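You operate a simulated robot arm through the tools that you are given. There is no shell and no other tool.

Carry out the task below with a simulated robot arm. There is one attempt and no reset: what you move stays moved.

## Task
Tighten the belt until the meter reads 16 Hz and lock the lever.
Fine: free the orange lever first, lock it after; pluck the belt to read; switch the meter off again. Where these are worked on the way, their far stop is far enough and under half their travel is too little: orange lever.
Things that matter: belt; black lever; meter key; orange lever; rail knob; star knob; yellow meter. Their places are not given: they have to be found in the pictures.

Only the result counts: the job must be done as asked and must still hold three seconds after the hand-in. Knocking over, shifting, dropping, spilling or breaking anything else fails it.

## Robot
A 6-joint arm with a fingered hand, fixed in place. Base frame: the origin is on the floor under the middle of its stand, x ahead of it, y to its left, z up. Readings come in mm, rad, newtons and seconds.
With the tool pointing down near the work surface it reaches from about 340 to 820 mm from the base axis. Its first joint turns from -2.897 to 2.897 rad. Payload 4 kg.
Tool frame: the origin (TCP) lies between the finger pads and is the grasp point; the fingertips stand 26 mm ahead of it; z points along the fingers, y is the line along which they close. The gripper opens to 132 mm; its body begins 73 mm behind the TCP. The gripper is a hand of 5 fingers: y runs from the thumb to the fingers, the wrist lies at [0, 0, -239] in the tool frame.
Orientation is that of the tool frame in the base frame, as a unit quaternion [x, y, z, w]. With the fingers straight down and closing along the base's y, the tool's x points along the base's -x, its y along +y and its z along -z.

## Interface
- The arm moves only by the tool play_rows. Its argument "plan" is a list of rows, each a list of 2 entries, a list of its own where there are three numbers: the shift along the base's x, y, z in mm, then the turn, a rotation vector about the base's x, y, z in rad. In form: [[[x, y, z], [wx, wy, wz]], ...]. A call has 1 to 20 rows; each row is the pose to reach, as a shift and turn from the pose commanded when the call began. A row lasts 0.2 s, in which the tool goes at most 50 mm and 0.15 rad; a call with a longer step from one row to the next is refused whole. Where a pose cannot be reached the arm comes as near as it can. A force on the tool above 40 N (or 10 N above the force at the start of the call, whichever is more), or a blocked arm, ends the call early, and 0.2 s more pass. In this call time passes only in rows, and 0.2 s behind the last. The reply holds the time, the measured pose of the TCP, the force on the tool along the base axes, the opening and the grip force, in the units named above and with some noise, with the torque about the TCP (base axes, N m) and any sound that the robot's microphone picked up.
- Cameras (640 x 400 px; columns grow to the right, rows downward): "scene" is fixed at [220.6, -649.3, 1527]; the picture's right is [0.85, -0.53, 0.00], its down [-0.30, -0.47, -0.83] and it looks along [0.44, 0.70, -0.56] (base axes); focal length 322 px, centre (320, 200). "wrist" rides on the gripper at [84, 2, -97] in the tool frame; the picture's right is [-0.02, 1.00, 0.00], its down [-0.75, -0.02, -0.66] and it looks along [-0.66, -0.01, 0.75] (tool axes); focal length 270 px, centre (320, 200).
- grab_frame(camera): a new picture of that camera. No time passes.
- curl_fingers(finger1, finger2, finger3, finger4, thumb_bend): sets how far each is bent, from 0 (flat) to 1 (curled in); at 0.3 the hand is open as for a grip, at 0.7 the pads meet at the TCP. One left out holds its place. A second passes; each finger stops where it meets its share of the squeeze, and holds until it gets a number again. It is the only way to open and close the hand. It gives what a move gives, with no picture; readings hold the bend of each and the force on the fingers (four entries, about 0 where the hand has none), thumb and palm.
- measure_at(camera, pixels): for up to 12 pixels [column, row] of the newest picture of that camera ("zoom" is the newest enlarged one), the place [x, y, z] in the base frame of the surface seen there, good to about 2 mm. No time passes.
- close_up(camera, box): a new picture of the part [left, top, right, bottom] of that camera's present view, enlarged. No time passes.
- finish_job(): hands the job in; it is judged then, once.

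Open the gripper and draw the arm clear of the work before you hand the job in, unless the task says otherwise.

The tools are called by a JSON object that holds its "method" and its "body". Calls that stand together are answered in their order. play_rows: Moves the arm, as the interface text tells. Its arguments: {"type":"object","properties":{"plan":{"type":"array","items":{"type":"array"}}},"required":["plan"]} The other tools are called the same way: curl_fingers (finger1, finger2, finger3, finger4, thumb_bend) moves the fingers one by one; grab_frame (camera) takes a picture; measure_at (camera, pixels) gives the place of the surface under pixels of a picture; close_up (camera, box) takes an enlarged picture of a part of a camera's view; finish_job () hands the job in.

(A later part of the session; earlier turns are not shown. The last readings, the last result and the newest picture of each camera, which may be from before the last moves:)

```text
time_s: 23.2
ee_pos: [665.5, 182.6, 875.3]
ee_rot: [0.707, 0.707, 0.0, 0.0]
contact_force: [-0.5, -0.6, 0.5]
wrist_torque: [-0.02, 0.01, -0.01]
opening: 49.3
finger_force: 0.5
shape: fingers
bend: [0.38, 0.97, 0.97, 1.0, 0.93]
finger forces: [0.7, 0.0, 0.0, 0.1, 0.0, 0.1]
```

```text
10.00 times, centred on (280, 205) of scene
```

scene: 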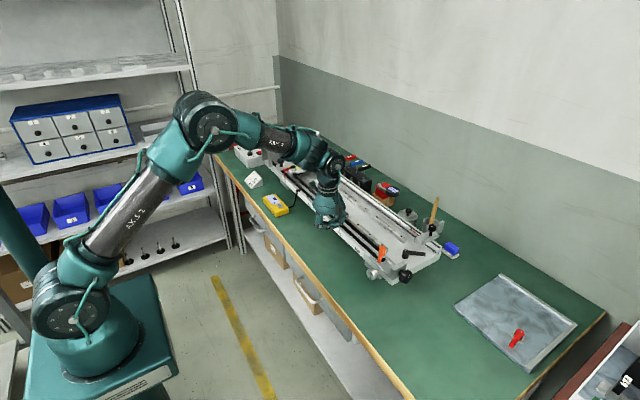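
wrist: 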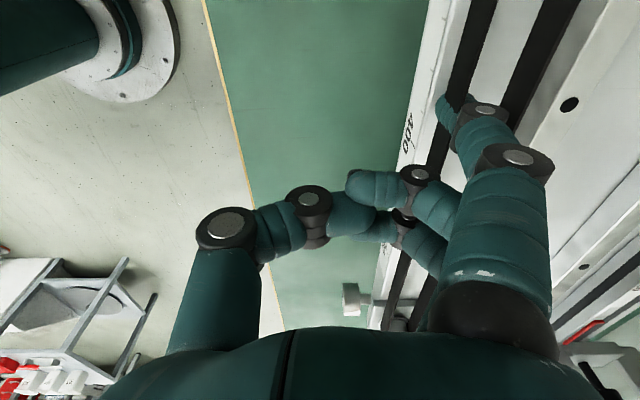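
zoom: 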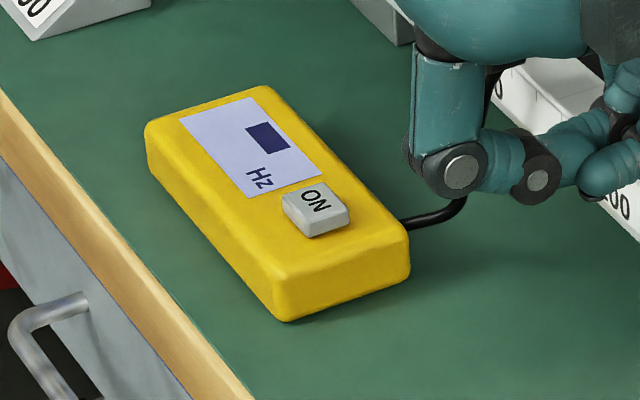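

The segment was deflected ≈10 mm (0.7 N). I pull the finger back quickly to let it snap.

{"method": "play_rows", "body": {"plan": [[[-45, 0, 0], [0, 0, 0]], [[-50, 0, 0], [0, 0, 0]]]}}

{"method": "close_up", "body": {"camera": "scene", "box": [250, 185, 310, 225]}}

```text
time_s: 23.8
ee_pos: [614.6, 182.8, 874.9]
ee_rot: [0.707, 0.707, 0.001, 0.0]
contact_force: [-0.5, 0.0, 0.0]
wrist_torque: [0.0, 0.0, -0.01]
opening: 49.5
finger_force: 0.1
shape: fingers
bend: [0.38, 0.97, 0.97, 1.0, 0.93]
finger forces: [0.0, 0.0, 0.0, 0.0, 0.0, 0.0]
```

```text
10.00 times, centred on (280, 205) of scene
```

zoom: 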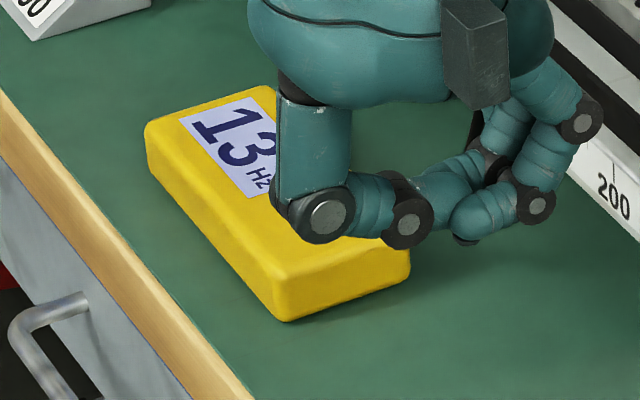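

The meter reads 13 Hz; 16 is wanted. Now to the orange lever: I raise the hand and bring the finger to the −x/+y side of the handle (tip at ≈(686,-169)), still above it.

{"method": "play_rows", "body": {"plan": [[[0, 0, 45], [0, 0, 0]], [[0, -20, 85], [0, 0, 0]], [[0, -68, 90], [0, 0, 0]], [[0, -116, 90], [0, 0, 0]], [[2, -164, 90], [0, 0, 0]], [[4, -212, 90], [0, 0, 0]], [[6, -260, 90], [0, 0, 0]], [[8, -308, 90], [0, 0, 0]], [[12, -356, 90], [0, 0, 0]], [[12, -388, 90], [0, 0, 0]]]}}

{"method": "close_up", "body": {"camera": "scene", "box": [250, 180, 310, 225]}}

{"method": "close_up", "body": {"camera": "scene", "box": [330, 180, 450, 290]}}

{"method": "grab_frame", "body": {"camera": "wrist"}}

```text
time_s: 26.0
ee_pos: [628.3, -207.6, 967.0]
ee_rot: [0.707, 0.707, 0.001, 0.0]
contact_force: [0.3, 0.2, 0.7]
wrist_torque: [0.01, 0.03, 0.0]
opening: 49.8
finger_force: 0.1
shape: fingers
bend: [0.38, 0.97, 0.97, 1.0, 0.93]
finger forces: [0.0, 0.0, 0.0, 0.0, 0.0, 0.1]
```

```text
8.89 times, centred on (280, 202) of scene
```

zoom: 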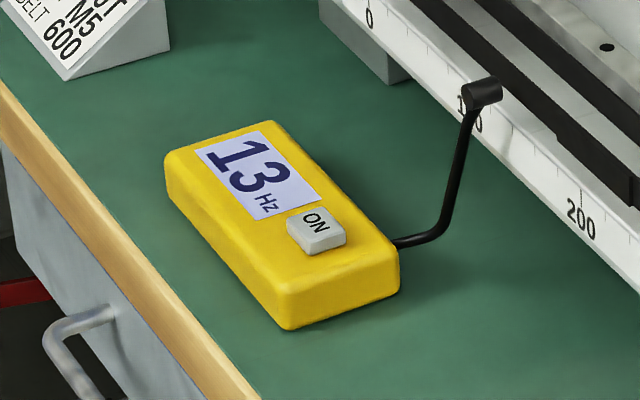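

```text
3.64 times, centred on (390, 235) of scene
```

zoom: 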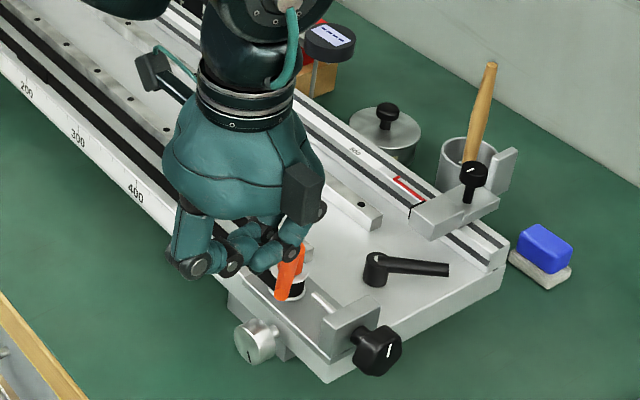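

```text
taken
```

wrist: 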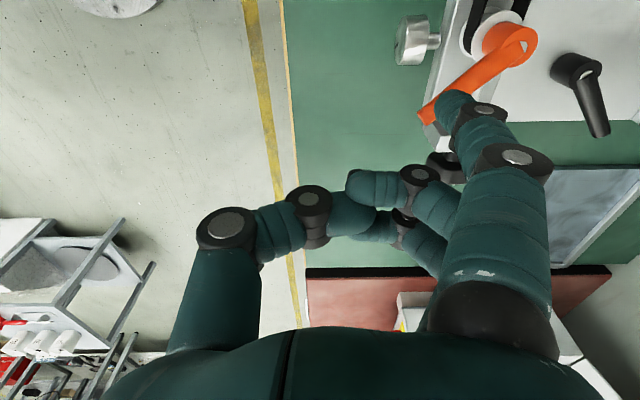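

Meter clearly reads 13 Hz. I measure the lever from this nearer picture (hub at (515,42), tip at (425,115)).

{"method": "measure_at", "body": {"camera": "wrist", "pixels": [[520, 35], [500, 40], [525, 50], [495, 60], [470, 80], [445, 98], [427, 113], [420, 120], [435, 150], [415, 40], [575, 65], [600, 125]]}}

```text
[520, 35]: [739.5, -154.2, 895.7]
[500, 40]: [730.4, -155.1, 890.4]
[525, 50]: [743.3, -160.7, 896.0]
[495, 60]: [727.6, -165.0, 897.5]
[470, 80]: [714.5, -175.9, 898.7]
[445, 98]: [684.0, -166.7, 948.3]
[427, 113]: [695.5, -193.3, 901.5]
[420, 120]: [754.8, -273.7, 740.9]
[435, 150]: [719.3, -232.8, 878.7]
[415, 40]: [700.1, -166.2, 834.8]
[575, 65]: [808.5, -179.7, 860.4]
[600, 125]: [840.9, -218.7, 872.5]
```

Lever hub ≈(739,-157), tip ≈(693,-196). I lower the fingertip beside the handle and push it counter-clockwise (seen from above) along an arc, in small steps, watching the force.

{"method": "play_rows", "body": {"plan": [[[0, 3, -30], [0, 0, 0]], [[0, 3, -52], [0, 0, 0]], [[3.8, -3.2, -52], [0, 0, 0]], [[5.6, -7.4, -52], [0, 0, 0]], [[7.7, -11.4, -52], [0, 0, 0]], [[10.1, -15.2, -52], [0, 0, 0]], [[12.9, -18.8, -52], [0, 0, 0]], [[15.9, -22.2, -52], [0, 0, 0]]]}}

{"method": "grab_frame", "body": {"camera": "wrist"}}

{"method": "close_up", "body": {"camera": "scene", "box": [350, 210, 440, 290]}}

```text
time_s: 27.8
ee_pos: [642.9, -231.4, 913.9]
ee_rot: [0.709, 0.705, -0.001, 0.002]
contact_force: [-9.7, -0.4, 4.4]
wrist_torque: [0.15, -0.05, 0.33]
opening: 36.0
finger_force: 5.6
shape: fingers
bend: [0.49, 0.97, 0.97, 1.0, 0.93]
finger forces: [10.8, 0.0, 0.0, 0.0, 0.0, 0.1]
```

```text
taken
```

wrist: 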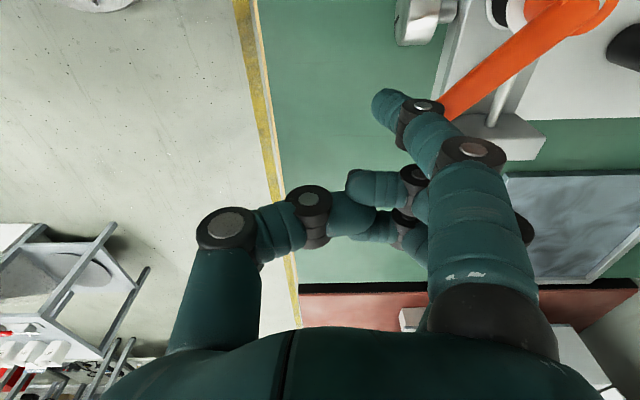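

```text
5.00 times, centred on (395, 250) of scene
```

zoom: 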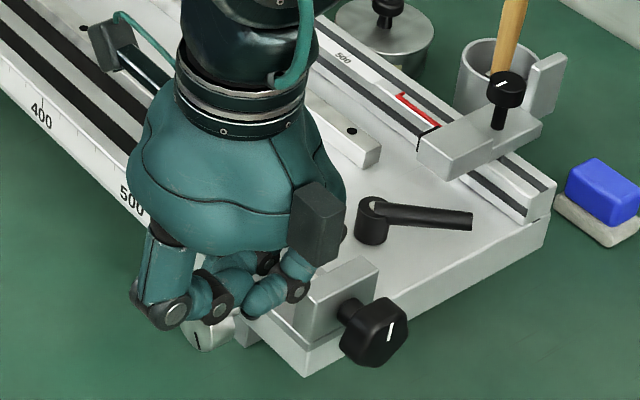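

The finger bent back (0.49) with ~10 N; I check whether the lever turned at all by measuring its handle.

{"method": "measure_at", "body": {"camera": "wrist", "pixels": [[455, 105], [470, 92], [500, 70], [540, 38], [560, 20], [595, 8]]}}

```text
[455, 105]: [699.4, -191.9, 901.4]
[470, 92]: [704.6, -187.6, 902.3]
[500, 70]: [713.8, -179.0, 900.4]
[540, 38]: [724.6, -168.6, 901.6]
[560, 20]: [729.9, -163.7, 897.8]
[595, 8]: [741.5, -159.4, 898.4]
```

The lever did not move counter-clockwise (only the finger gave way). I lift, re-set the finger, and go to the opposite side of the handle to try clockwise, where I push sideways with the finger.

{"method": "play_rows", "body": {"plan": [[[-10, 14, 0], [0, 0, 0]], [[-10, 14, 40], [0, 0, 0]], [[16, -11, 45], [0, 0, 0]]]}}

{"method": "curl_fingers", "body": {"finger1": 0.38}}

{"method": "grab_frame", "body": {"camera": "wrist"}}

```text
time_s: 28.6
ee_pos: [660.9, -239.0, 958.1]
ee_rot: [0.707, 0.707, 0.001, 0.0]
contact_force: [0.9, 0.4, -0.5]
wrist_torque: [0.0, 0.0, -0.02]
opening: 49.4
finger_force: 0.1
shape: fingers
bend: [0.38, 0.97, 0.97, 1.0, 0.93]
finger forces: [0.1, 0.0, 0.0, 0.1, 0.0, 0.0]
```

```text
time_s: 29.6
ee_pos: [659.4, -239.3, 957.8]
ee_rot: [0.707, 0.707, 0.0, 0.0]
contact_force: [-0.6, 0.5, -0.2]
wrist_torque: [-0.01, 0.02, -0.01]
opening: 49.8
finger_force: 0.1
shape: fingers
bend: [0.38, 0.97, 0.97, 1.0, 0.93]
finger forces: [0.1, 0.0, 0.0, 0.1, 0.0, 0.1]
```

```text
taken
```

wrist: 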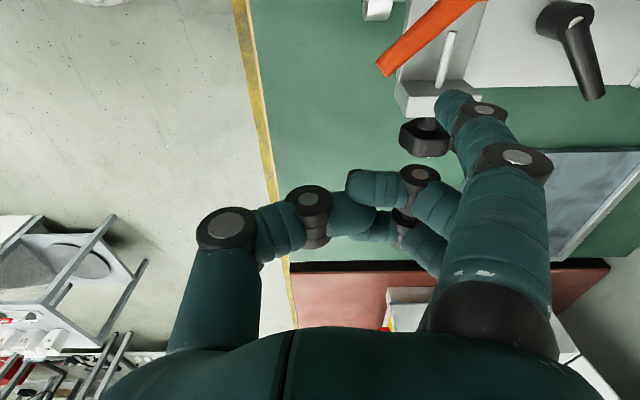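

The fingertip is now on the −y/+x side of the handle. I lower 43 mm and push clockwise along the arc.

{"method": "play_rows", "body": {"plan": [[[0, -2, -25], [0, 0, 0]], [[0, -2, -43], [0, 0, 0]], [[-4.4, 1.3, -43], [0, 0, 0]], [[-8.2, 3.7, -43], [0, 0, 0]], [[-11.8, 6.5, -43], [0, 0, 0]], [[-15.2, 9.5, -43], [0, 0, 0]], [[-18.2, 12.9, -43], [0, 0, 0]], [[-21, 16.5, -43], [0, 0, 0]]]}}

{"method": "grab_frame", "body": {"camera": "wrist"}}

```text
time_s: 31.4
ee_pos: [638.4, -222.1, 917.1]
ee_rot: [0.708, 0.706, 0.0, 0.001]
contact_force: [-0.8, -1.8, -1.4]
wrist_torque: [-0.06, 0.02, -0.03]
opening: 50.3
finger_force: 0.3
shape: fingers
bend: [0.37, 0.97, 0.97, 1.0, 0.93]
finger forces: [0.9, 0.0, 0.0, 0.1, 0.1, 0.1]
```

```text
taken
```

wrist: 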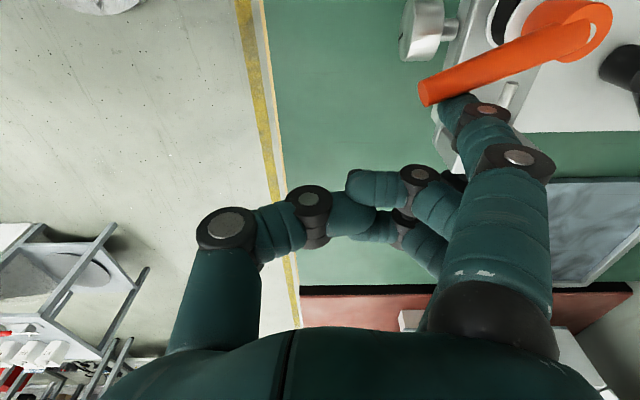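

The lever swings clockwise easily (~2 N). I continue along the arc toward its far stop.

{"method": "play_rows", "body": {"plan": [[[-2.4, 3, 0], [0, 0, 0]], [[-5.3, 8.7, 0], [0, 0, 0]], [[-7.4, 14.7, 0], [0, 0, 0]], [[-8.8, 20.9, 0], [0, 0, 0]], [[-9.4, 27.2, 0], [0, 0, 0]], [[-9.2, 33.5, 0], [0, 0, 0]], [[-8.3, 39.8, 0], [0, 0, 0]], [[-6.6, 45.9, 0], [0, 0, 0]]]}}

{"method": "grab_frame", "body": {"camera": "wrist"}}

{"method": "close_up", "body": {"camera": "scene", "box": [350, 210, 440, 290]}}

```text
time_s: 33.2
ee_pos: [631.2, -175.2, 915.1]
ee_rot: [0.707, 0.707, -0.001, 0.0]
contact_force: [-0.1, -0.6, 0.2]
wrist_torque: [-0.01, 0.0, 0.0]
opening: 49.7
finger_force: 0.0
shape: fingers
bend: [0.38, 0.97, 0.97, 1.0, 0.93]
finger forces: [0.0, 0.0, 0.1, 0.0, 0.0, 0.0]
```

```text
taken
```

wrist: 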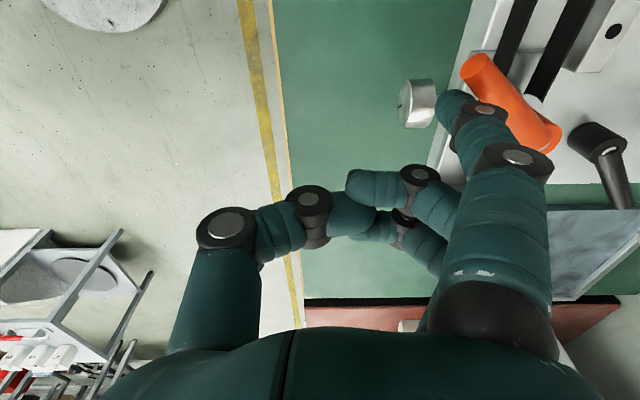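

```text
5.00 times, centred on (395, 250) of scene
```

zoom: 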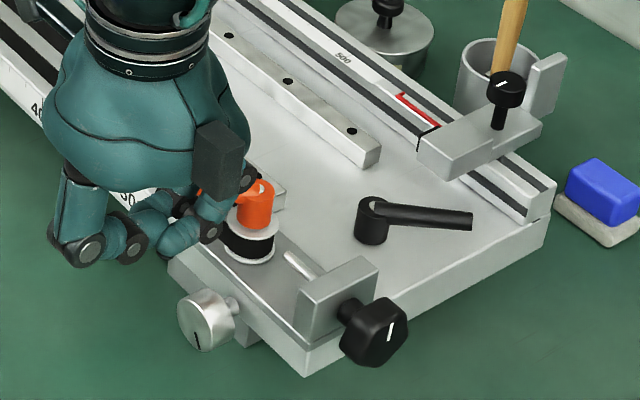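

The handle has turned ≈85° to point toward (−x,+y). I continue until the stop is felt.

{"method": "play_rows", "body": {"plan": [[[3.1, 5, 0], [0, 0, 0]], [[6.2, 10.5, 0], [0, 0, 0]], [[10, 15.6, 0], [0, 0, 0]], [[14.3, 20.2, 0], [0, 0, 0]]]}}

{"method": "grab_frame", "body": {"camera": "wrist"}}

```text
time_s: 34.2
ee_pos: [646.5, -154.5, 915.2]
ee_rot: [0.705, 0.709, 0.001, -0.001]
contact_force: [-9.9, 1.0, 6.6]
wrist_torque: [0.27, -0.09, 0.39]
opening: 34.7
finger_force: 5.4
shape: fingers
bend: [0.53, 0.97, 0.97, 1.0, 0.93]
finger forces: [11.8, 0.1, 0.1, 0.1, 0.1, 0.0]
```

```text
taken
```

wrist: 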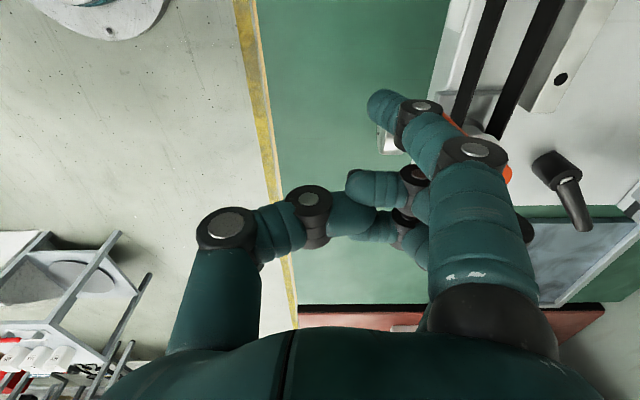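

The finger met ~12 N: the far stop is reached. I back off and lift away, then check the lever.

{"method": "play_rows", "body": {"plan": [[[-16, -12, 0], [0, 0, 0]], [[-30, -25, 10], [0, 0, 0]], [[-40, -35, 50], [0, 0, 0]], [[-70, -60, 80], [0, 0, 0]], [[-105, -80, 100], [0, 0, 0]]]}}

{"method": "close_up", "body": {"camera": "scene", "box": [350, 210, 440, 290]}}

{"method": "grab_frame", "body": {"camera": "wrist"}}

```text
time_s: 35.4
ee_pos: [543.1, -236.2, 1014.4]
ee_rot: [0.706, 0.708, 0.001, 0.0]
contact_force: [-0.3, 0.3, -0.2]
wrist_torque: [-0.01, 0.03, 0.0]
opening: 49.7
finger_force: 0.0
shape: fingers
bend: [0.38, 0.97, 0.97, 1.0, 0.93]
finger forces: [0.0, 0.0, 0.0, 0.0, 0.0, 0.1]
```

```text
5.00 times, centred on (395, 250) of scene
```

zoom: 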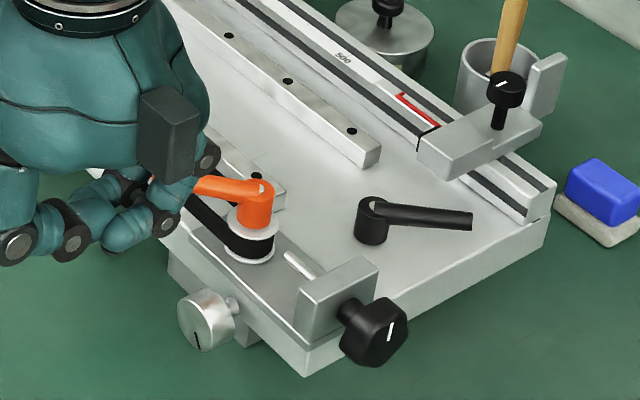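

```text
taken
```

wrist: 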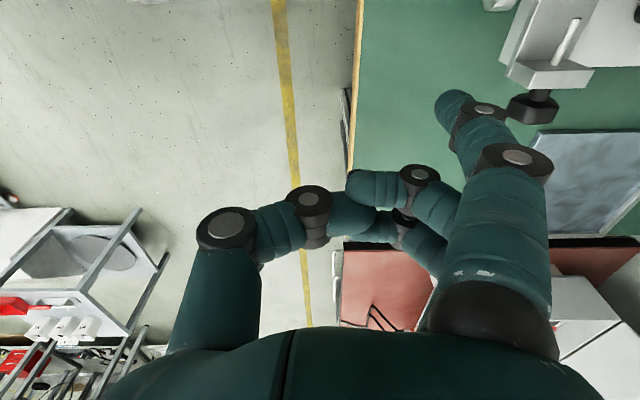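

The lever is at its far stop. Now the star knob: I measure its geometry in scene and wrist pictures.

{"method": "close_up", "body": {"camera": "scene", "box": [375, 255, 415, 290]}}

{"method": "measure_at", "body": {"camera": "wrist", "pixels": [[515, 105], [535, 105], [555, 105], [535, 118], [540, 95], [515, 118], [553, 115], [525, 75], [560, 75], [590, 75], [565, 45]]}}

```text
11.43 times, centred on (395, 272) of scene
```

zoom: 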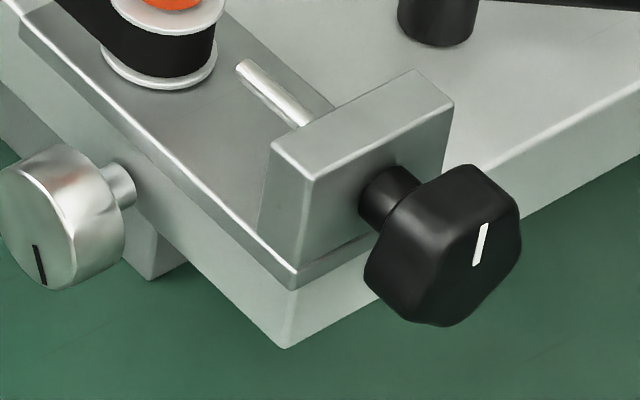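

```text
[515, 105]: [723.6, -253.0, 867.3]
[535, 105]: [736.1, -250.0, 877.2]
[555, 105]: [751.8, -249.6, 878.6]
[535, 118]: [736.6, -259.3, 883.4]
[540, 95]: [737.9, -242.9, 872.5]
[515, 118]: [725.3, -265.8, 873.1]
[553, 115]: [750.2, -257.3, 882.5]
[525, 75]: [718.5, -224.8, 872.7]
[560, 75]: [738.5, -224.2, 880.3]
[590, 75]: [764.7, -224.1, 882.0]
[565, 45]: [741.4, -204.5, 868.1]
```

{"method": "measure_at", "body": {"camera": "zoom", "pixels": [[480, 245], [485, 225], [475, 262], [430, 310], [400, 300], [510, 200], [470, 175], [375, 270], [420, 220], [515, 240], [450, 318], [380, 200]]}}

```text
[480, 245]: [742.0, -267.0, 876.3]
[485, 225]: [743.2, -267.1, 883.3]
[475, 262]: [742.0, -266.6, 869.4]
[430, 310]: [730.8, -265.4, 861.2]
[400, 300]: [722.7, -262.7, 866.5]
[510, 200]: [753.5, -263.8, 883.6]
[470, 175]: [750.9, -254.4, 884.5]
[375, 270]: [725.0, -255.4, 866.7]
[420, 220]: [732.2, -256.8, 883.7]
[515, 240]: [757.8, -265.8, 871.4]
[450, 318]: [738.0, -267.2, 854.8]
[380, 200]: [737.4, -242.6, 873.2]
```

The knob's centre is ≈(740,-258,866), radius ≈19, front face y≈-267, its white mark pointing up. I measure the bracket's front face and neck to plan a grip that clears the bracket.

{"method": "close_up", "body": {"camera": "scene", "box": [380, 252, 412, 286]}}

```text
11.76 times, centred on (396, 269) of scene
```

zoom: 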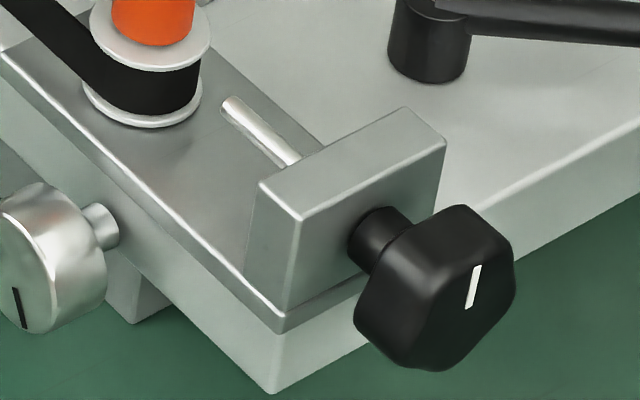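

{"method": "measure_at", "body": {"camera": "zoom", "pixels": [[315, 240], [330, 270], [430, 160], [300, 215], [440, 145], [265, 185], [370, 235], [400, 230], [440, 215], [475, 285], [300, 340], [405, 112]]}}

```text
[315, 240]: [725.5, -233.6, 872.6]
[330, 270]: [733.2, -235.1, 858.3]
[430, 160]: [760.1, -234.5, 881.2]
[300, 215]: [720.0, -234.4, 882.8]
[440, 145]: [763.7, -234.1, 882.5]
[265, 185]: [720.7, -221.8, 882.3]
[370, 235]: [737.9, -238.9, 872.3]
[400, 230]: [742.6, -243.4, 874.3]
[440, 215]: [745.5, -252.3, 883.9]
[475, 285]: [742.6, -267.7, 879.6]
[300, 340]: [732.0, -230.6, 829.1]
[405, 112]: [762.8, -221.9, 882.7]
```

Bracket face is y=-234, so there is a 15 mm gap behind the knob. I open thumb, finger2 and finger3 (finger1, finger4 curled), then tilt the hand (30° about x, swung −70° about y) to a pre-grasp pose behind the knob.

{"method": "curl_fingers", "body": {"finger1": 1.0, "finger2": 0.3, "finger3": 0.3, "finger4": 1.0, "thumb_bend": 0.3}}

{"method": "play_rows", "body": {"plan": [[[11, -8, -12], [0.0456, -0.1192, 0.0319]], [[22, -16, -24], [0.0912, -0.2385, 0.0639]], [[33, -24, -36], [0.1369, -0.3577, 0.0958]], [[44, -32, -48], [0.1825, -0.4769, 0.1278]], [[55, -40, -60], [0.2281, -0.5962, 0.1597]], [[66, -48, -72], [0.2737, -0.7154, 0.1916]], [[77, -56, -84], [0.3193, -0.8346, 0.2236]], [[88, -64, -96], [0.365, -0.9538, 0.2555]], [[99, -72, -108], [0.4106, -1.0731, 0.2875]], [[110.5, -78.8, -116.7], [0.4562, -1.1923, 0.3194]]]}}

{"method": "grab_frame", "body": {"camera": "wrist"}}

{"method": "grab_frame", "body": {"camera": "scene"}}

```text
time_s: 36.4
ee_pos: [543.7, -236.9, 1015.7]
ee_rot: [0.707, 0.707, 0.0, 0.0]
contact_force: [0.0, 0.7, -0.4]
wrist_torque: [0.01, 0.04, 0.0]
opening: 64.4
finger_force: 0.1
shape: fingers
bend: [1.0, 0.3, 0.3, 1.0, 0.3]
finger forces: [0.0, 0.1, 0.1, 0.0, 0.0, 0.0]
```

```text
time_s: 38.6
ee_pos: [651.3, -315.6, 897.8]
ee_rot: [0.454, 0.664, 0.543, 0.242]
contact_force: [-0.6, 0.0, -0.1]
wrist_torque: [0.0, 0.03, 0.0]
opening: 64.5
finger_force: 0.1
shape: fingers
bend: [1.0, 0.3, 0.3, 1.0, 0.3]
finger forces: [0.0, 0.0, 0.0, 0.0, 0.1, 0.0]
```

```text
taken
```

wrist: 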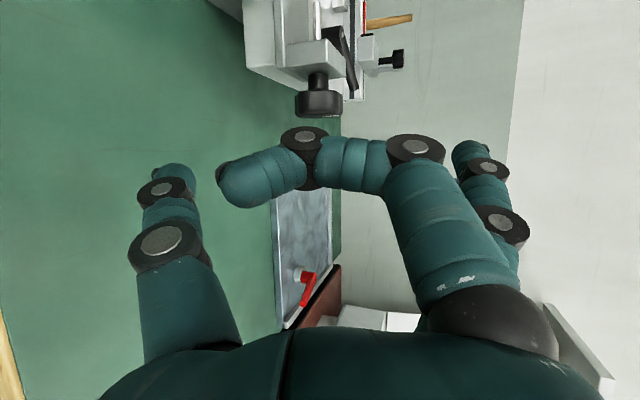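

```text
taken
```

scene: 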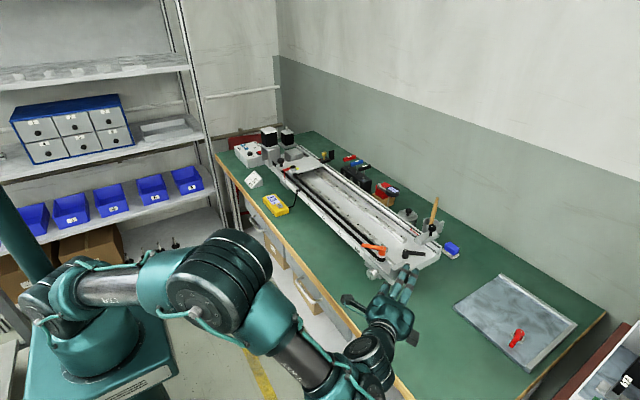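

The arm reached the pose; the knob appears centred between thumb (175,170) and finger2 (475,155). I measure the finger surfaces and knob to check clearances.

{"method": "measure_at", "body": {"camera": "wrist", "pixels": [[240, 185], [305, 140], [340, 165], [225, 175], [172, 172], [192, 180], [462, 150], [480, 148], [320, 100], [300, 110], [338, 108], [318, 80]]}}

{"method": "close_up", "body": {"camera": "scene", "box": [340, 235, 450, 345]}}

```text
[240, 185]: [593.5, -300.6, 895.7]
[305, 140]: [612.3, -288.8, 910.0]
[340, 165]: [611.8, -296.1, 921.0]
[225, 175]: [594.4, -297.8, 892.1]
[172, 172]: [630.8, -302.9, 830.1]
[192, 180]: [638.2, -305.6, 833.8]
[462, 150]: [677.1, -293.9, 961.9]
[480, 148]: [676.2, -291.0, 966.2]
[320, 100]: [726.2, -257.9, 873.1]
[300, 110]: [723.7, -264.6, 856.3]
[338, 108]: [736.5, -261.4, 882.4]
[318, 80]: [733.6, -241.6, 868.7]
```

```text
3.64 times, centred on (395, 290) of scene
```

zoom: 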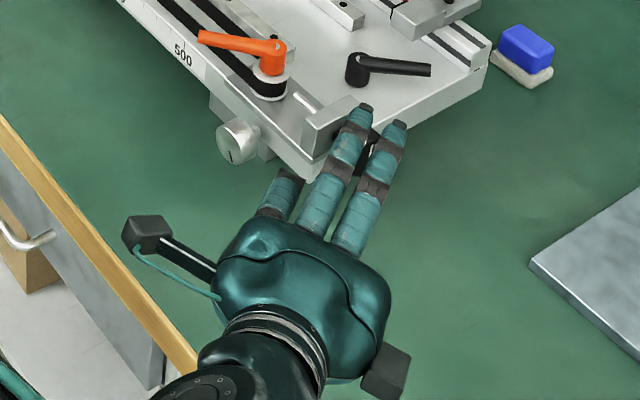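

Finger1 stays well curled back, so clearances are good. I advance 90 mm along the tool axis so the knob comes between thumb and finger2.

{"method": "play_rows", "body": {"plan": [[[20, 12, -7], [0, 0, 0]], [[40, 24, -14], [0, 0, 0]], [[56, 34, -20], [0, 0, 0]], [[68, 41, -24], [0, 0, 0]], [[75.6, 45.6, -26.7], [0, 0, 0]]]}}

{"method": "grab_frame", "body": {"camera": "wrist"}}

{"method": "close_up", "body": {"camera": "scene", "box": [350, 225, 440, 315]}}

```text
time_s: 39.8
ee_pos: [727.6, -267.7, 872.4]
ee_rot: [0.455, 0.664, 0.542, 0.241]
contact_force: [0.3, -0.3, -0.4]
wrist_torque: [-0.01, -0.01, 0.0]
opening: 64.6
finger_force: 0.1
shape: fingers
bend: [1.0, 0.3, 0.3, 1.0, 0.3]
finger forces: [0.0, 0.1, 0.0, 0.1, 0.1, 0.1]
```

```text
taken
```

wrist: 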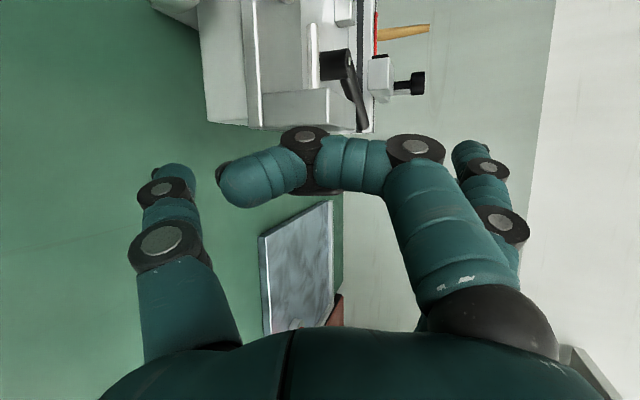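

```text
4.44 times, centred on (395, 270) of scene
```

zoom: 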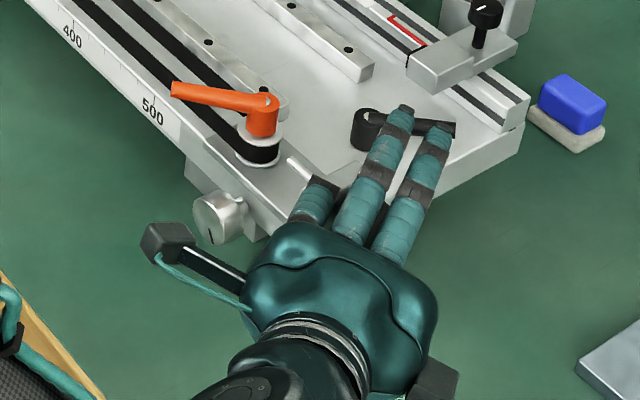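

The knob is between thumb and finger2 now. I close thumb, finger2 and finger3 on it.

{"method": "curl_fingers", "body": {"finger2": 0.75, "finger3": 0.7, "thumb_bend": 0.75}}

{"method": "close_up", "body": {"camera": "scene", "box": [350, 225, 440, 315]}}

{"method": "grab_frame", "body": {"camera": "wrist"}}

```text
time_s: 40.8
ee_pos: [726.7, -267.9, 870.8]
ee_rot: [0.455, 0.664, 0.542, 0.241]
contact_force: [6.1, 4.0, -13.1]
wrist_torque: [-0.17, 0.16, 0.02]
opening: 47.3
finger_force: 17.0
shape: fingers
bend: [1.0, 0.62, 0.62, 1.0, 0.64]
finger forces: [0.0, 6.7, 6.6, 0.0, 21.6, 0.0]
```

```text
4.44 times, centred on (395, 270) of scene
```

zoom: 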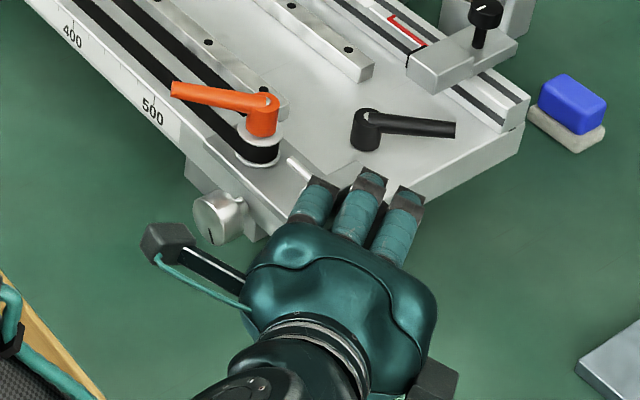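

```text
taken
```

wrist: 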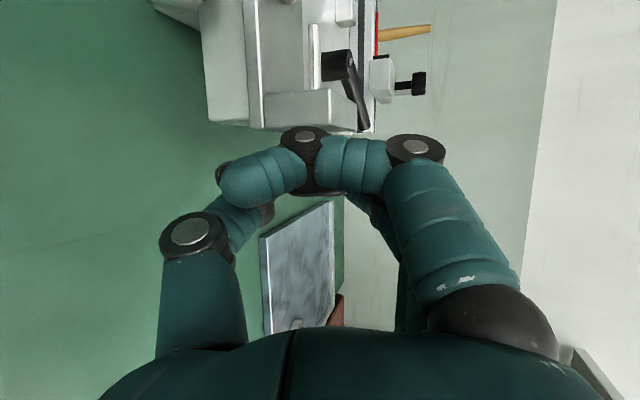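

Thumb 21.6 N, fingers 6.7 N each: the knob is held. I rotate the hand about the knob axis by +40° first (clockwise seen from the knob's front).

{"method": "play_rows", "body": {"plan": [[[0.9, 0, 1.9], [0, 0.1396, 0]], [[2.0, 0, 3.7], [0, 0.2793, 0]], [[3.3, 0, 5.3], [0, 0.4189, 0]], [[4.9, 0, 6.7], [0, 0.5585, 0]], [[6.6, 0, 7.9], [0, 0.6981, 0]]]}}

{"method": "close_up", "body": {"camera": "scene", "box": [350, 225, 440, 315]}}

```text
time_s: 42.0
ee_pos: [733.8, -268.1, 879.6]
ee_rot: [0.612, 0.708, 0.353, 0.0]
contact_force: [6.0, 8.4, -18.5]
wrist_torque: [-0.12, 0.03, 0.08]
opening: 46.7
finger_force: 17.3
shape: fingers
bend: [1.0, 0.61, 0.61, 1.0, 0.64]
finger forces: [0.1, 8.8, 8.2, 0.0, 16.9, 0.1]
```

```text
4.44 times, centred on (395, 270) of scene
```

zoom: 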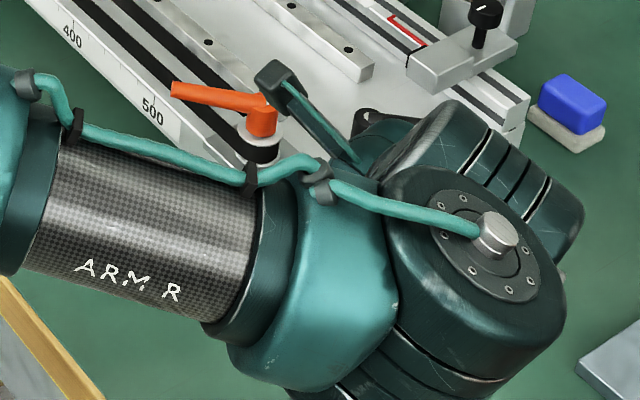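

The hand turned fine with stable grip. I continue another 32° to near vertical.

{"method": "play_rows", "body": {"plan": [[[1.9, 0, 0.9], [0, 0.1396, 0]], [[3.9, 0, 1.5], [0, 0.2793, 0]], [[5.9, 0, 1.9], [0, 0.4189, 0]], [[8.0, 0, 2.0], [0, 0.5585, 0]]]}}

{"method": "grab_frame", "body": {"camera": "wrist"}}

{"method": "grab_frame", "body": {"camera": "scene"}}

```text
time_s: 42.6
ee_pos: [707.7, -265.3, 879.8]
ee_rot: [0.652, 0.699, 0.283, -0.073]
contact_force: [16.3, -5.7, 13.2]
wrist_torque: [-0.03, -0.74, -0.33]
opening: 43.2
finger_force: 15.3
shape: fingers
bend: [1.0, 0.71, 0.47, 1.0, 0.75]
finger forces: [0.0, 7.4, 22.9, 0.0, 0.1, 0.1]
out of reach, approached as far as the arm can: row 1, 2, 3
stopped in row 3: the force on the tool passed its limit at 44 N (the readings are from after the stop); the commanded pose is now the measured one
```

```text
taken
```

wrist: 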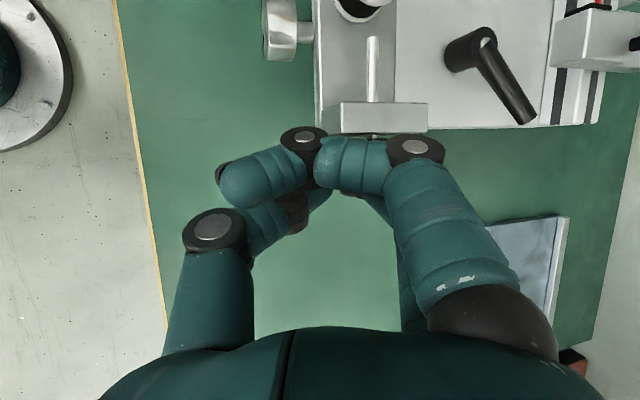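

```text
taken
```

scene: 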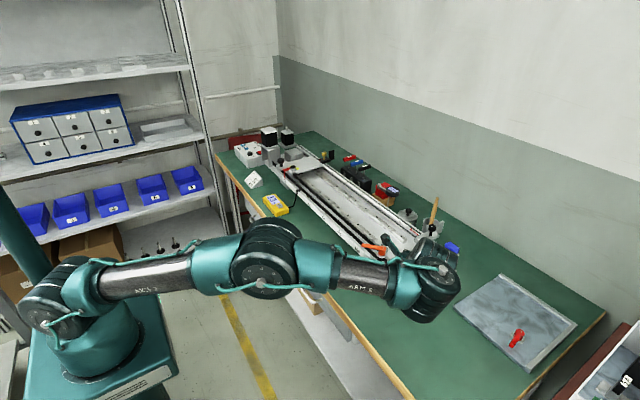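

The arm ran out of reach near −28° with this tilt and the grip slipped off. I open the fingers and back off, then check the knob's mark to see how far it turned.

{"method": "curl_fingers", "body": {"finger2": 0.3, "finger3": 0.3, "thumb_bend": 0.3}}

{"method": "close_up", "body": {"camera": "wrist", "box": [150, 60, 550, 250]}}

```text
time_s: 43.6
ee_pos: [705.2, -263.4, 878.0]
ee_rot: [0.652, 0.7, 0.281, -0.076]
contact_force: [-11.2, -0.3, 9.2]
wrist_torque: [0.11, -0.2, 0.14]
opening: 64.7
finger_force: 7.2
shape: fingers
bend: [1.0, 0.72, 0.3, 1.0, 0.3]
finger forces: [0.1, 14.1, 0.0, 0.1, 0.1, 0.1]
```

```text
1.60 times, centred on (350, 155) of wrist
```

zoom: 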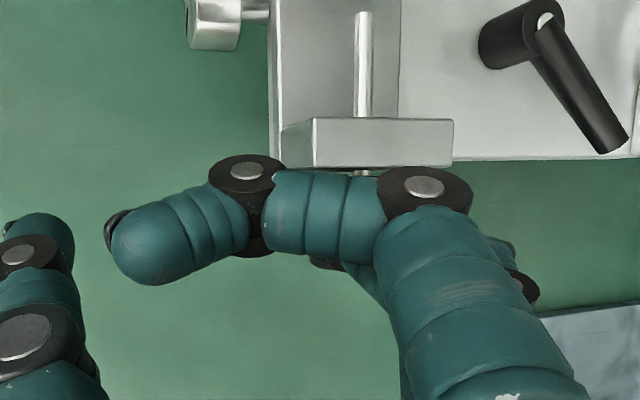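

Finger2 is hooked on the near side of the knob (0.72, 14 N). I relieve it by curling it further, then retract up and back.

{"method": "curl_fingers", "body": {"finger2": 0.85}}

{"method": "play_rows", "body": {"plan": [[[-4, -2, 12], [0, 0, 0]], [[-8, -4, 28], [0, 0, 0]], [[-14, -6, 45], [0, 0, 0]], [[-24, -8, 60], [0, 0, 0]], [[-50, -8, 75], [0, 0, 0]], [[-90, -8, 85], [0, 0, 0]]]}}

{"method": "grab_frame", "body": {"camera": "wrist"}}

{"method": "grab_frame", "body": {"camera": "scene"}}

```text
time_s: 44.6
ee_pos: [704.8, -263.9, 877.8]
ee_rot: [0.652, 0.7, 0.281, -0.076]
contact_force: [0.6, 0.3, 0.3]
wrist_torque: [-0.01, 0.02, -0.03]
opening: 64.5
finger_force: 0.1
shape: fingers
bend: [1.0, 0.85, 0.3, 1.0, 0.3]
finger forces: [0.0, 0.0, 0.0, 0.0, 0.0, 0.0]
```

```text
time_s: 46.0
ee_pos: [615.1, -272.5, 962.8]
ee_rot: [0.651, 0.701, 0.281, -0.077]
contact_force: [0.1, -0.5, 0.4]
wrist_torque: [0.0, -0.03, -0.07]
opening: 64.6
finger_force: 0.1
shape: fingers
bend: [1.0, 0.85, 0.3, 1.0, 0.3]
finger forces: [0.0, 0.0, 0.1, 0.0, 0.0, 0.0]
```

```text
taken
```

wrist: 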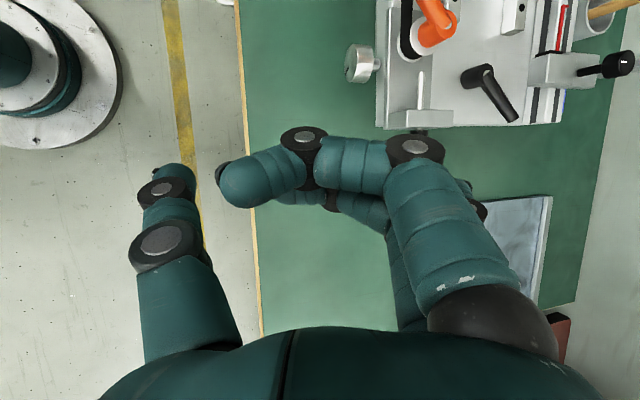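

```text
taken
```

scene: 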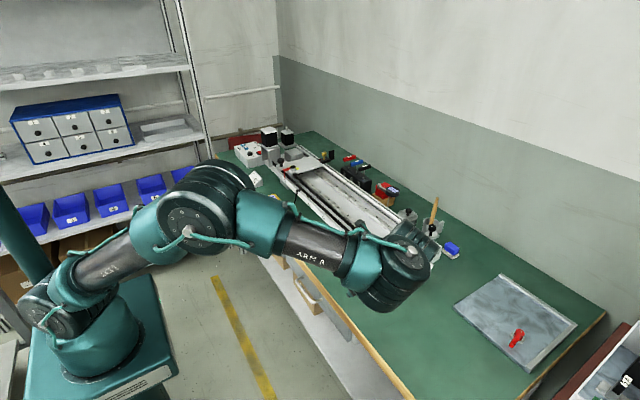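

Clear of the knob. I reopen finger2 and turn the hand to an untilted pose (swing −70° about y only), pre-grasp about 100 mm short of the knob; that leaves more reach for the stroke.

{"method": "curl_fingers", "body": {"finger2": 0.3}}

{"method": "play_rows", "body": {"plan": [[[-10, 0, 0], [-0.049, -0.1126, -0.0456]], [[-20, 0, 0], [-0.0979, -0.2251, -0.0912]], [[-30, 0, 0], [-0.1469, -0.3377, -0.1368]], [[-40, 0, 0], [-0.1959, -0.4503, -0.1824]], [[-50, 3, 0], [-0.2448, -0.5628, -0.2279]], [[-50, 6, -10], [-0.2938, -0.6754, -0.2735]], [[-50, 10, -25], [-0.3427, -0.7879, -0.3191]], [[-50, 13.5, -40], [-0.3917, -0.9005, -0.3647]]]}}

{"method": "grab_frame", "body": {"camera": "wrist"}}

{"method": "grab_frame", "body": {"camera": "scene"}}

```text
time_s: 47.0
ee_pos: [616.1, -271.8, 964.4]
ee_rot: [0.652, 0.7, 0.282, -0.077]
contact_force: [-0.9, 0.0, 0.9]
wrist_torque: [-0.02, -0.01, -0.04]
opening: 64.6
finger_force: 0.0
shape: fingers
bend: [1.0, 0.3, 0.3, 1.0, 0.3]
finger forces: [0.0, 0.1, 0.1, 0.0, 0.0, 0.0]
```

```text
time_s: 48.8
ee_pos: [565.7, -259.6, 922.4]
ee_rot: [0.58, 0.578, 0.405, 0.407]
contact_force: [-0.4, 0.3, -0.5]
wrist_torque: [-0.01, -0.01, -0.02]
opening: 64.7
finger_force: 0.0
shape: fingers
bend: [1.0, 0.3, 0.3, 1.0, 0.3]
finger forces: [0.1, 0.0, 0.0, 0.0, 0.0, 0.0]
```

```text
taken
```

wrist: 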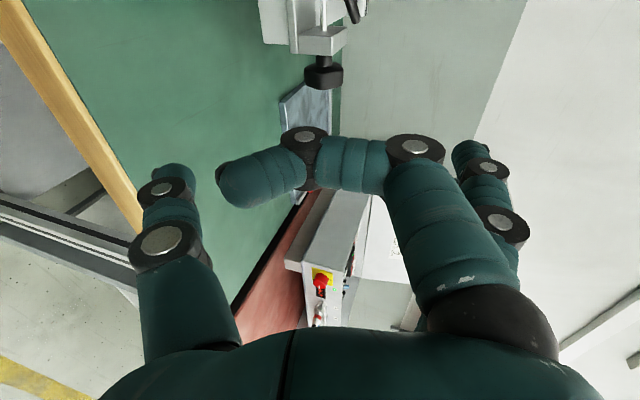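

```text
taken
```

scene: 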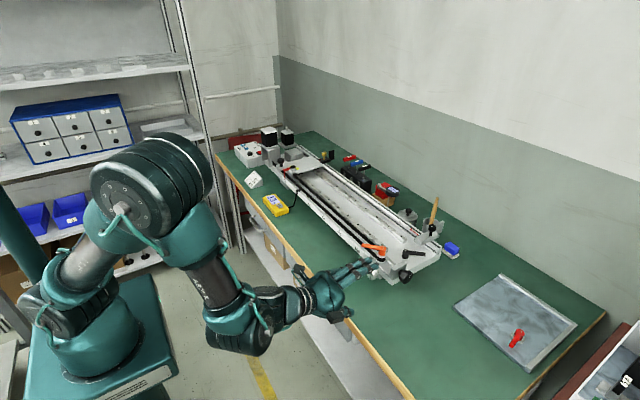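

The knob is visible in the scene camera at (405,277) now. I enlarge to see its mark.

{"method": "close_up", "body": {"camera": "scene", "box": [380, 252, 412, 286]}}

{"method": "close_up", "body": {"camera": "scene", "box": [350, 225, 440, 300]}}

```text
11.76 times, centred on (396, 269) of scene
```

zoom: 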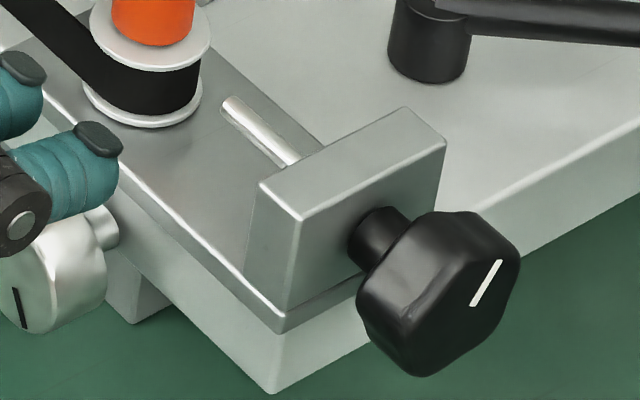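

```text
5.33 times, centred on (395, 262) of scene
```

zoom: 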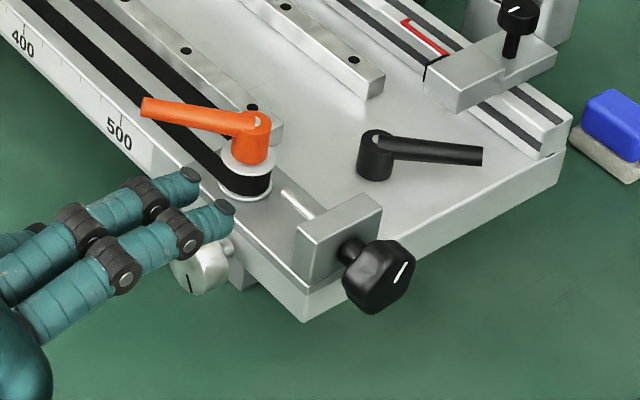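

The mark has turned clockwise somewhat. I measure its ends for the angle.

{"method": "close_up", "body": {"camera": "scene", "box": [396, 265, 412, 285]}}

```text
16.00 times, centred on (404, 275) of scene
```

zoom: 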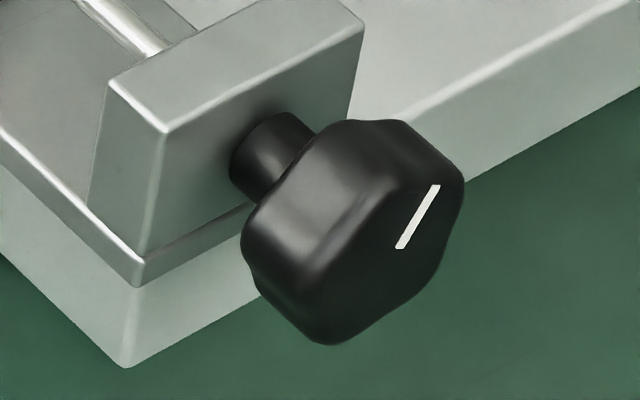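

{"method": "measure_at", "body": {"camera": "zoom", "pixels": [[437, 187], [434, 192], [418, 216], [401, 246], [404, 241], [300, 320], [335, 342], [455, 185], [440, 250], [360, 270], [330, 250]]}}

```text
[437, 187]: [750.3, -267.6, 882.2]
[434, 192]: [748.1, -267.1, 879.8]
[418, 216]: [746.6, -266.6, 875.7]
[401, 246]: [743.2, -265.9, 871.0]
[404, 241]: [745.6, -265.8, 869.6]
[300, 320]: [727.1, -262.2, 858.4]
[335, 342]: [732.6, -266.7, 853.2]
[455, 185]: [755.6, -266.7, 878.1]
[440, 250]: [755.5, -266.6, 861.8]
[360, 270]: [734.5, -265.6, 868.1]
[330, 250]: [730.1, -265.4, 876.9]
```

The mark shows ≈20–24° of clockwise turn so far. Now I approach with the untilted hand: to the line in front of the knob, then in, so the TCP is 20 mm behind the knob axis.

{"method": "play_rows", "body": {"plan": [[[35, 0.6, -8], [0, 0, 0]], [[62.5, 0.6, -15.4], [0, 0, 0]], [[95, 0.6, -27], [0, 0, 0]], [[122, 0.6, -37], [0, 0, 0]], [[143, 0.6, -44.7], [0, 0, 0]], [[156.5, 0.6, -49.6], [0, 0, 0]]]}}

{"method": "grab_frame", "body": {"camera": "wrist"}}

{"method": "close_up", "body": {"camera": "scene", "box": [350, 225, 440, 315]}}

```text
time_s: 50.2
ee_pos: [723.1, -258.8, 873.5]
ee_rot: [0.58, 0.578, 0.405, 0.406]
contact_force: [0.0, -0.1, -0.7]
wrist_torque: [0.02, 0.01, -0.01]
opening: 64.7
finger_force: 0.1
shape: fingers
bend: [1.0, 0.3, 0.3, 1.0, 0.3]
finger forces: [0.0, 0.1, 0.0, 0.0, 0.0, 0.1]
```

```text
taken
```

wrist: 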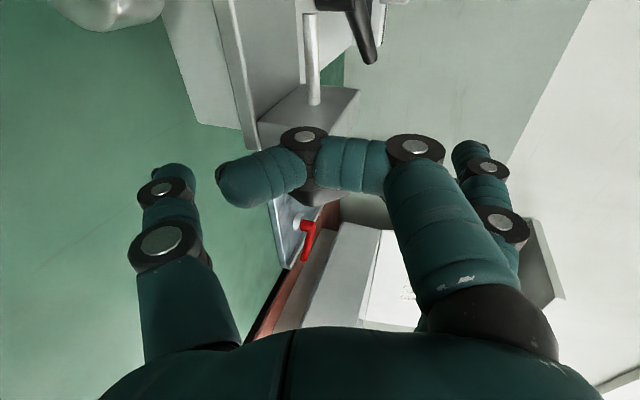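

```text
4.44 times, centred on (395, 270) of scene
```

zoom: 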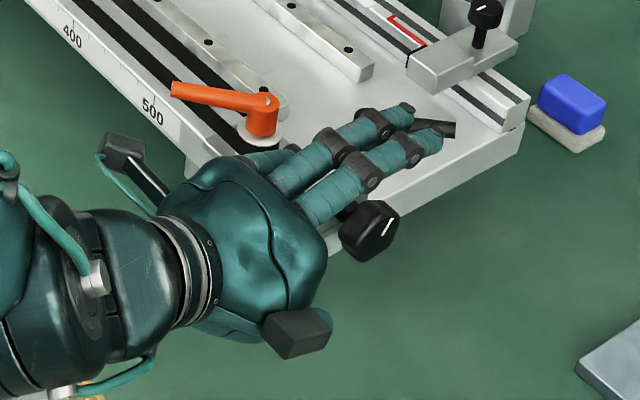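

The pose matches the plan with no contact. I close thumb, finger2, and finger3 on the knob.

{"method": "curl_fingers", "body": {"finger2": 0.75, "finger3": 0.75, "thumb_bend": 0.75}}

{"method": "close_up", "body": {"camera": "scene", "box": [380, 252, 420, 292]}}

```text
time_s: 51.2
ee_pos: [723.5, -258.5, 872.3]
ee_rot: [0.58, 0.579, 0.406, 0.405]
contact_force: [5.2, -0.2, -10.3]
wrist_torque: [-0.13, 0.12, 0.03]
opening: 47.1
finger_force: 17.8
shape: fingers
bend: [1.0, 0.63, 0.62, 1.0, 0.64]
finger forces: [0.0, 7.4, 6.9, 0.0, 20.9, 0.0]
```

```text
10.00 times, centred on (400, 272) of scene
```

zoom: 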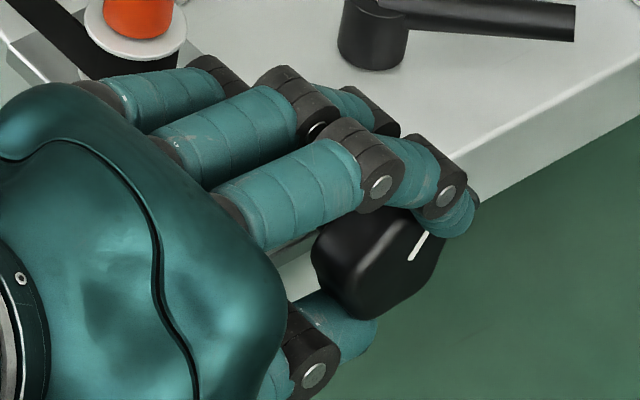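

The knob is firmly held and its mark is visible. I rotate about the knob axis by +40°, watching the mark.

{"method": "play_rows", "body": {"plan": [[[1.1, 0, 2.5], [0, 0.1396, 0]], [[2.5, 0, 4.8], [0, 0.2793, 0]], [[4.3, 0, 6.8], [0, 0.4189, 0]], [[6.3, 0, 8.7], [0, 0.5585, 0]], [[8.6, 0, 10.2], [0, 0.6981, 0]]]}}

{"method": "close_up", "body": {"camera": "scene", "box": [370, 240, 430, 300]}}

```text
time_s: 52.4
ee_pos: [730.9, -257.7, 882.2]
ee_rot: [0.684, 0.682, 0.182, 0.183]
contact_force: [2.1, 1.3, -9.6]
wrist_torque: [-0.06, 0.07, 0.15]
opening: 47.0
finger_force: 18.8
shape: fingers
bend: [1.0, 0.63, 0.61, 1.0, 0.65]
finger forces: [0.0, 10.8, 9.5, 0.0, 18.4, 0.1]
```

```text
6.67 times, centred on (400, 270) of scene
```

zoom: 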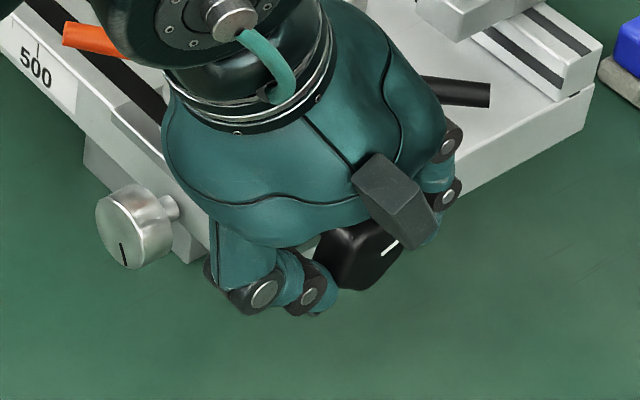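

The knob follows. I continue carefully with two more small rows to check reach.

{"method": "play_rows", "body": {"plan": [[[2.4, 0, 1.2], [0, 0.1396, 0]], [[5.0, 0, 2.0], [0, 0.2793, 0]]]}}

{"method": "close_up", "body": {"camera": "scene", "box": [370, 240, 430, 300]}}

```text
time_s: 53.0
ee_pos: [736.1, -258.1, 886.1]
ee_rot: [0.703, 0.701, 0.085, 0.086]
contact_force: [3.0, 3.3, -10.5]
wrist_torque: [0.02, -0.01, 0.17]
opening: 46.6
finger_force: 19.7
shape: fingers
bend: [1.0, 0.62, 0.61, 1.0, 0.65]
finger forces: [0.0, 12.8, 10.4, 0.0, 16.3, 0.0]
```

```text
6.67 times, centred on (400, 270) of scene
```

zoom: 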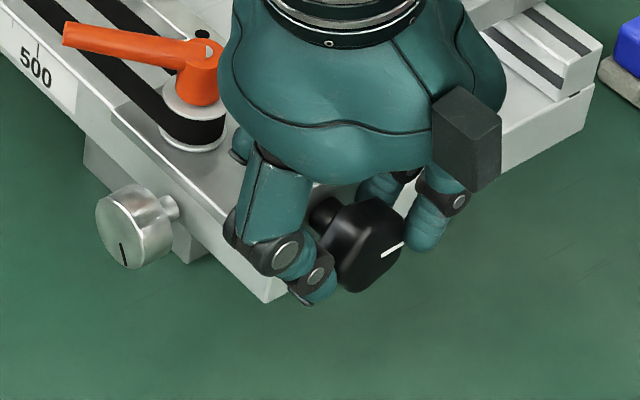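

Still good. I go on two more rows to about +2°.

{"method": "play_rows", "body": {"plan": [[[2.7, 0, 0.5], [0, 0.1396, 0]], [[5.4, 0, 0.6], [0, 0.2793, 0]]]}}

{"method": "close_up", "body": {"camera": "scene", "box": [370, 240, 430, 300]}}

```text
time_s: 53.6
ee_pos: [741.1, -258.4, 885.7]
ee_rot: [0.708, 0.706, -0.013, -0.013]
contact_force: [1.0, 9.0, -4.2]
wrist_torque: [0.18, 0.0, 0.18]
opening: 46.4
finger_force: 21.7
shape: fingers
bend: [1.0, 0.62, 0.61, 1.0, 0.66]
finger forces: [0.0, 16.5, 10.6, 0.0, 16.6, 0.1]
```

```text
6.67 times, centred on (400, 270) of scene
```

zoom: 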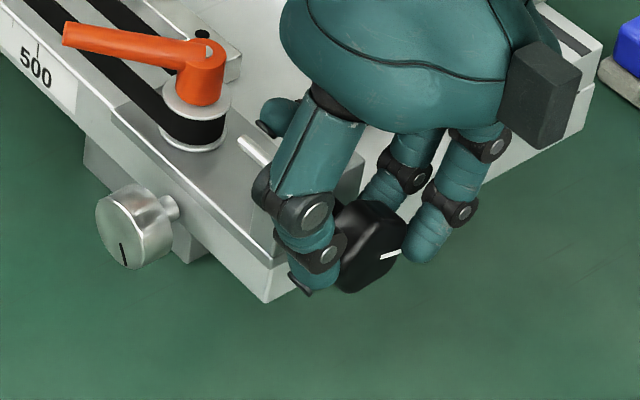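

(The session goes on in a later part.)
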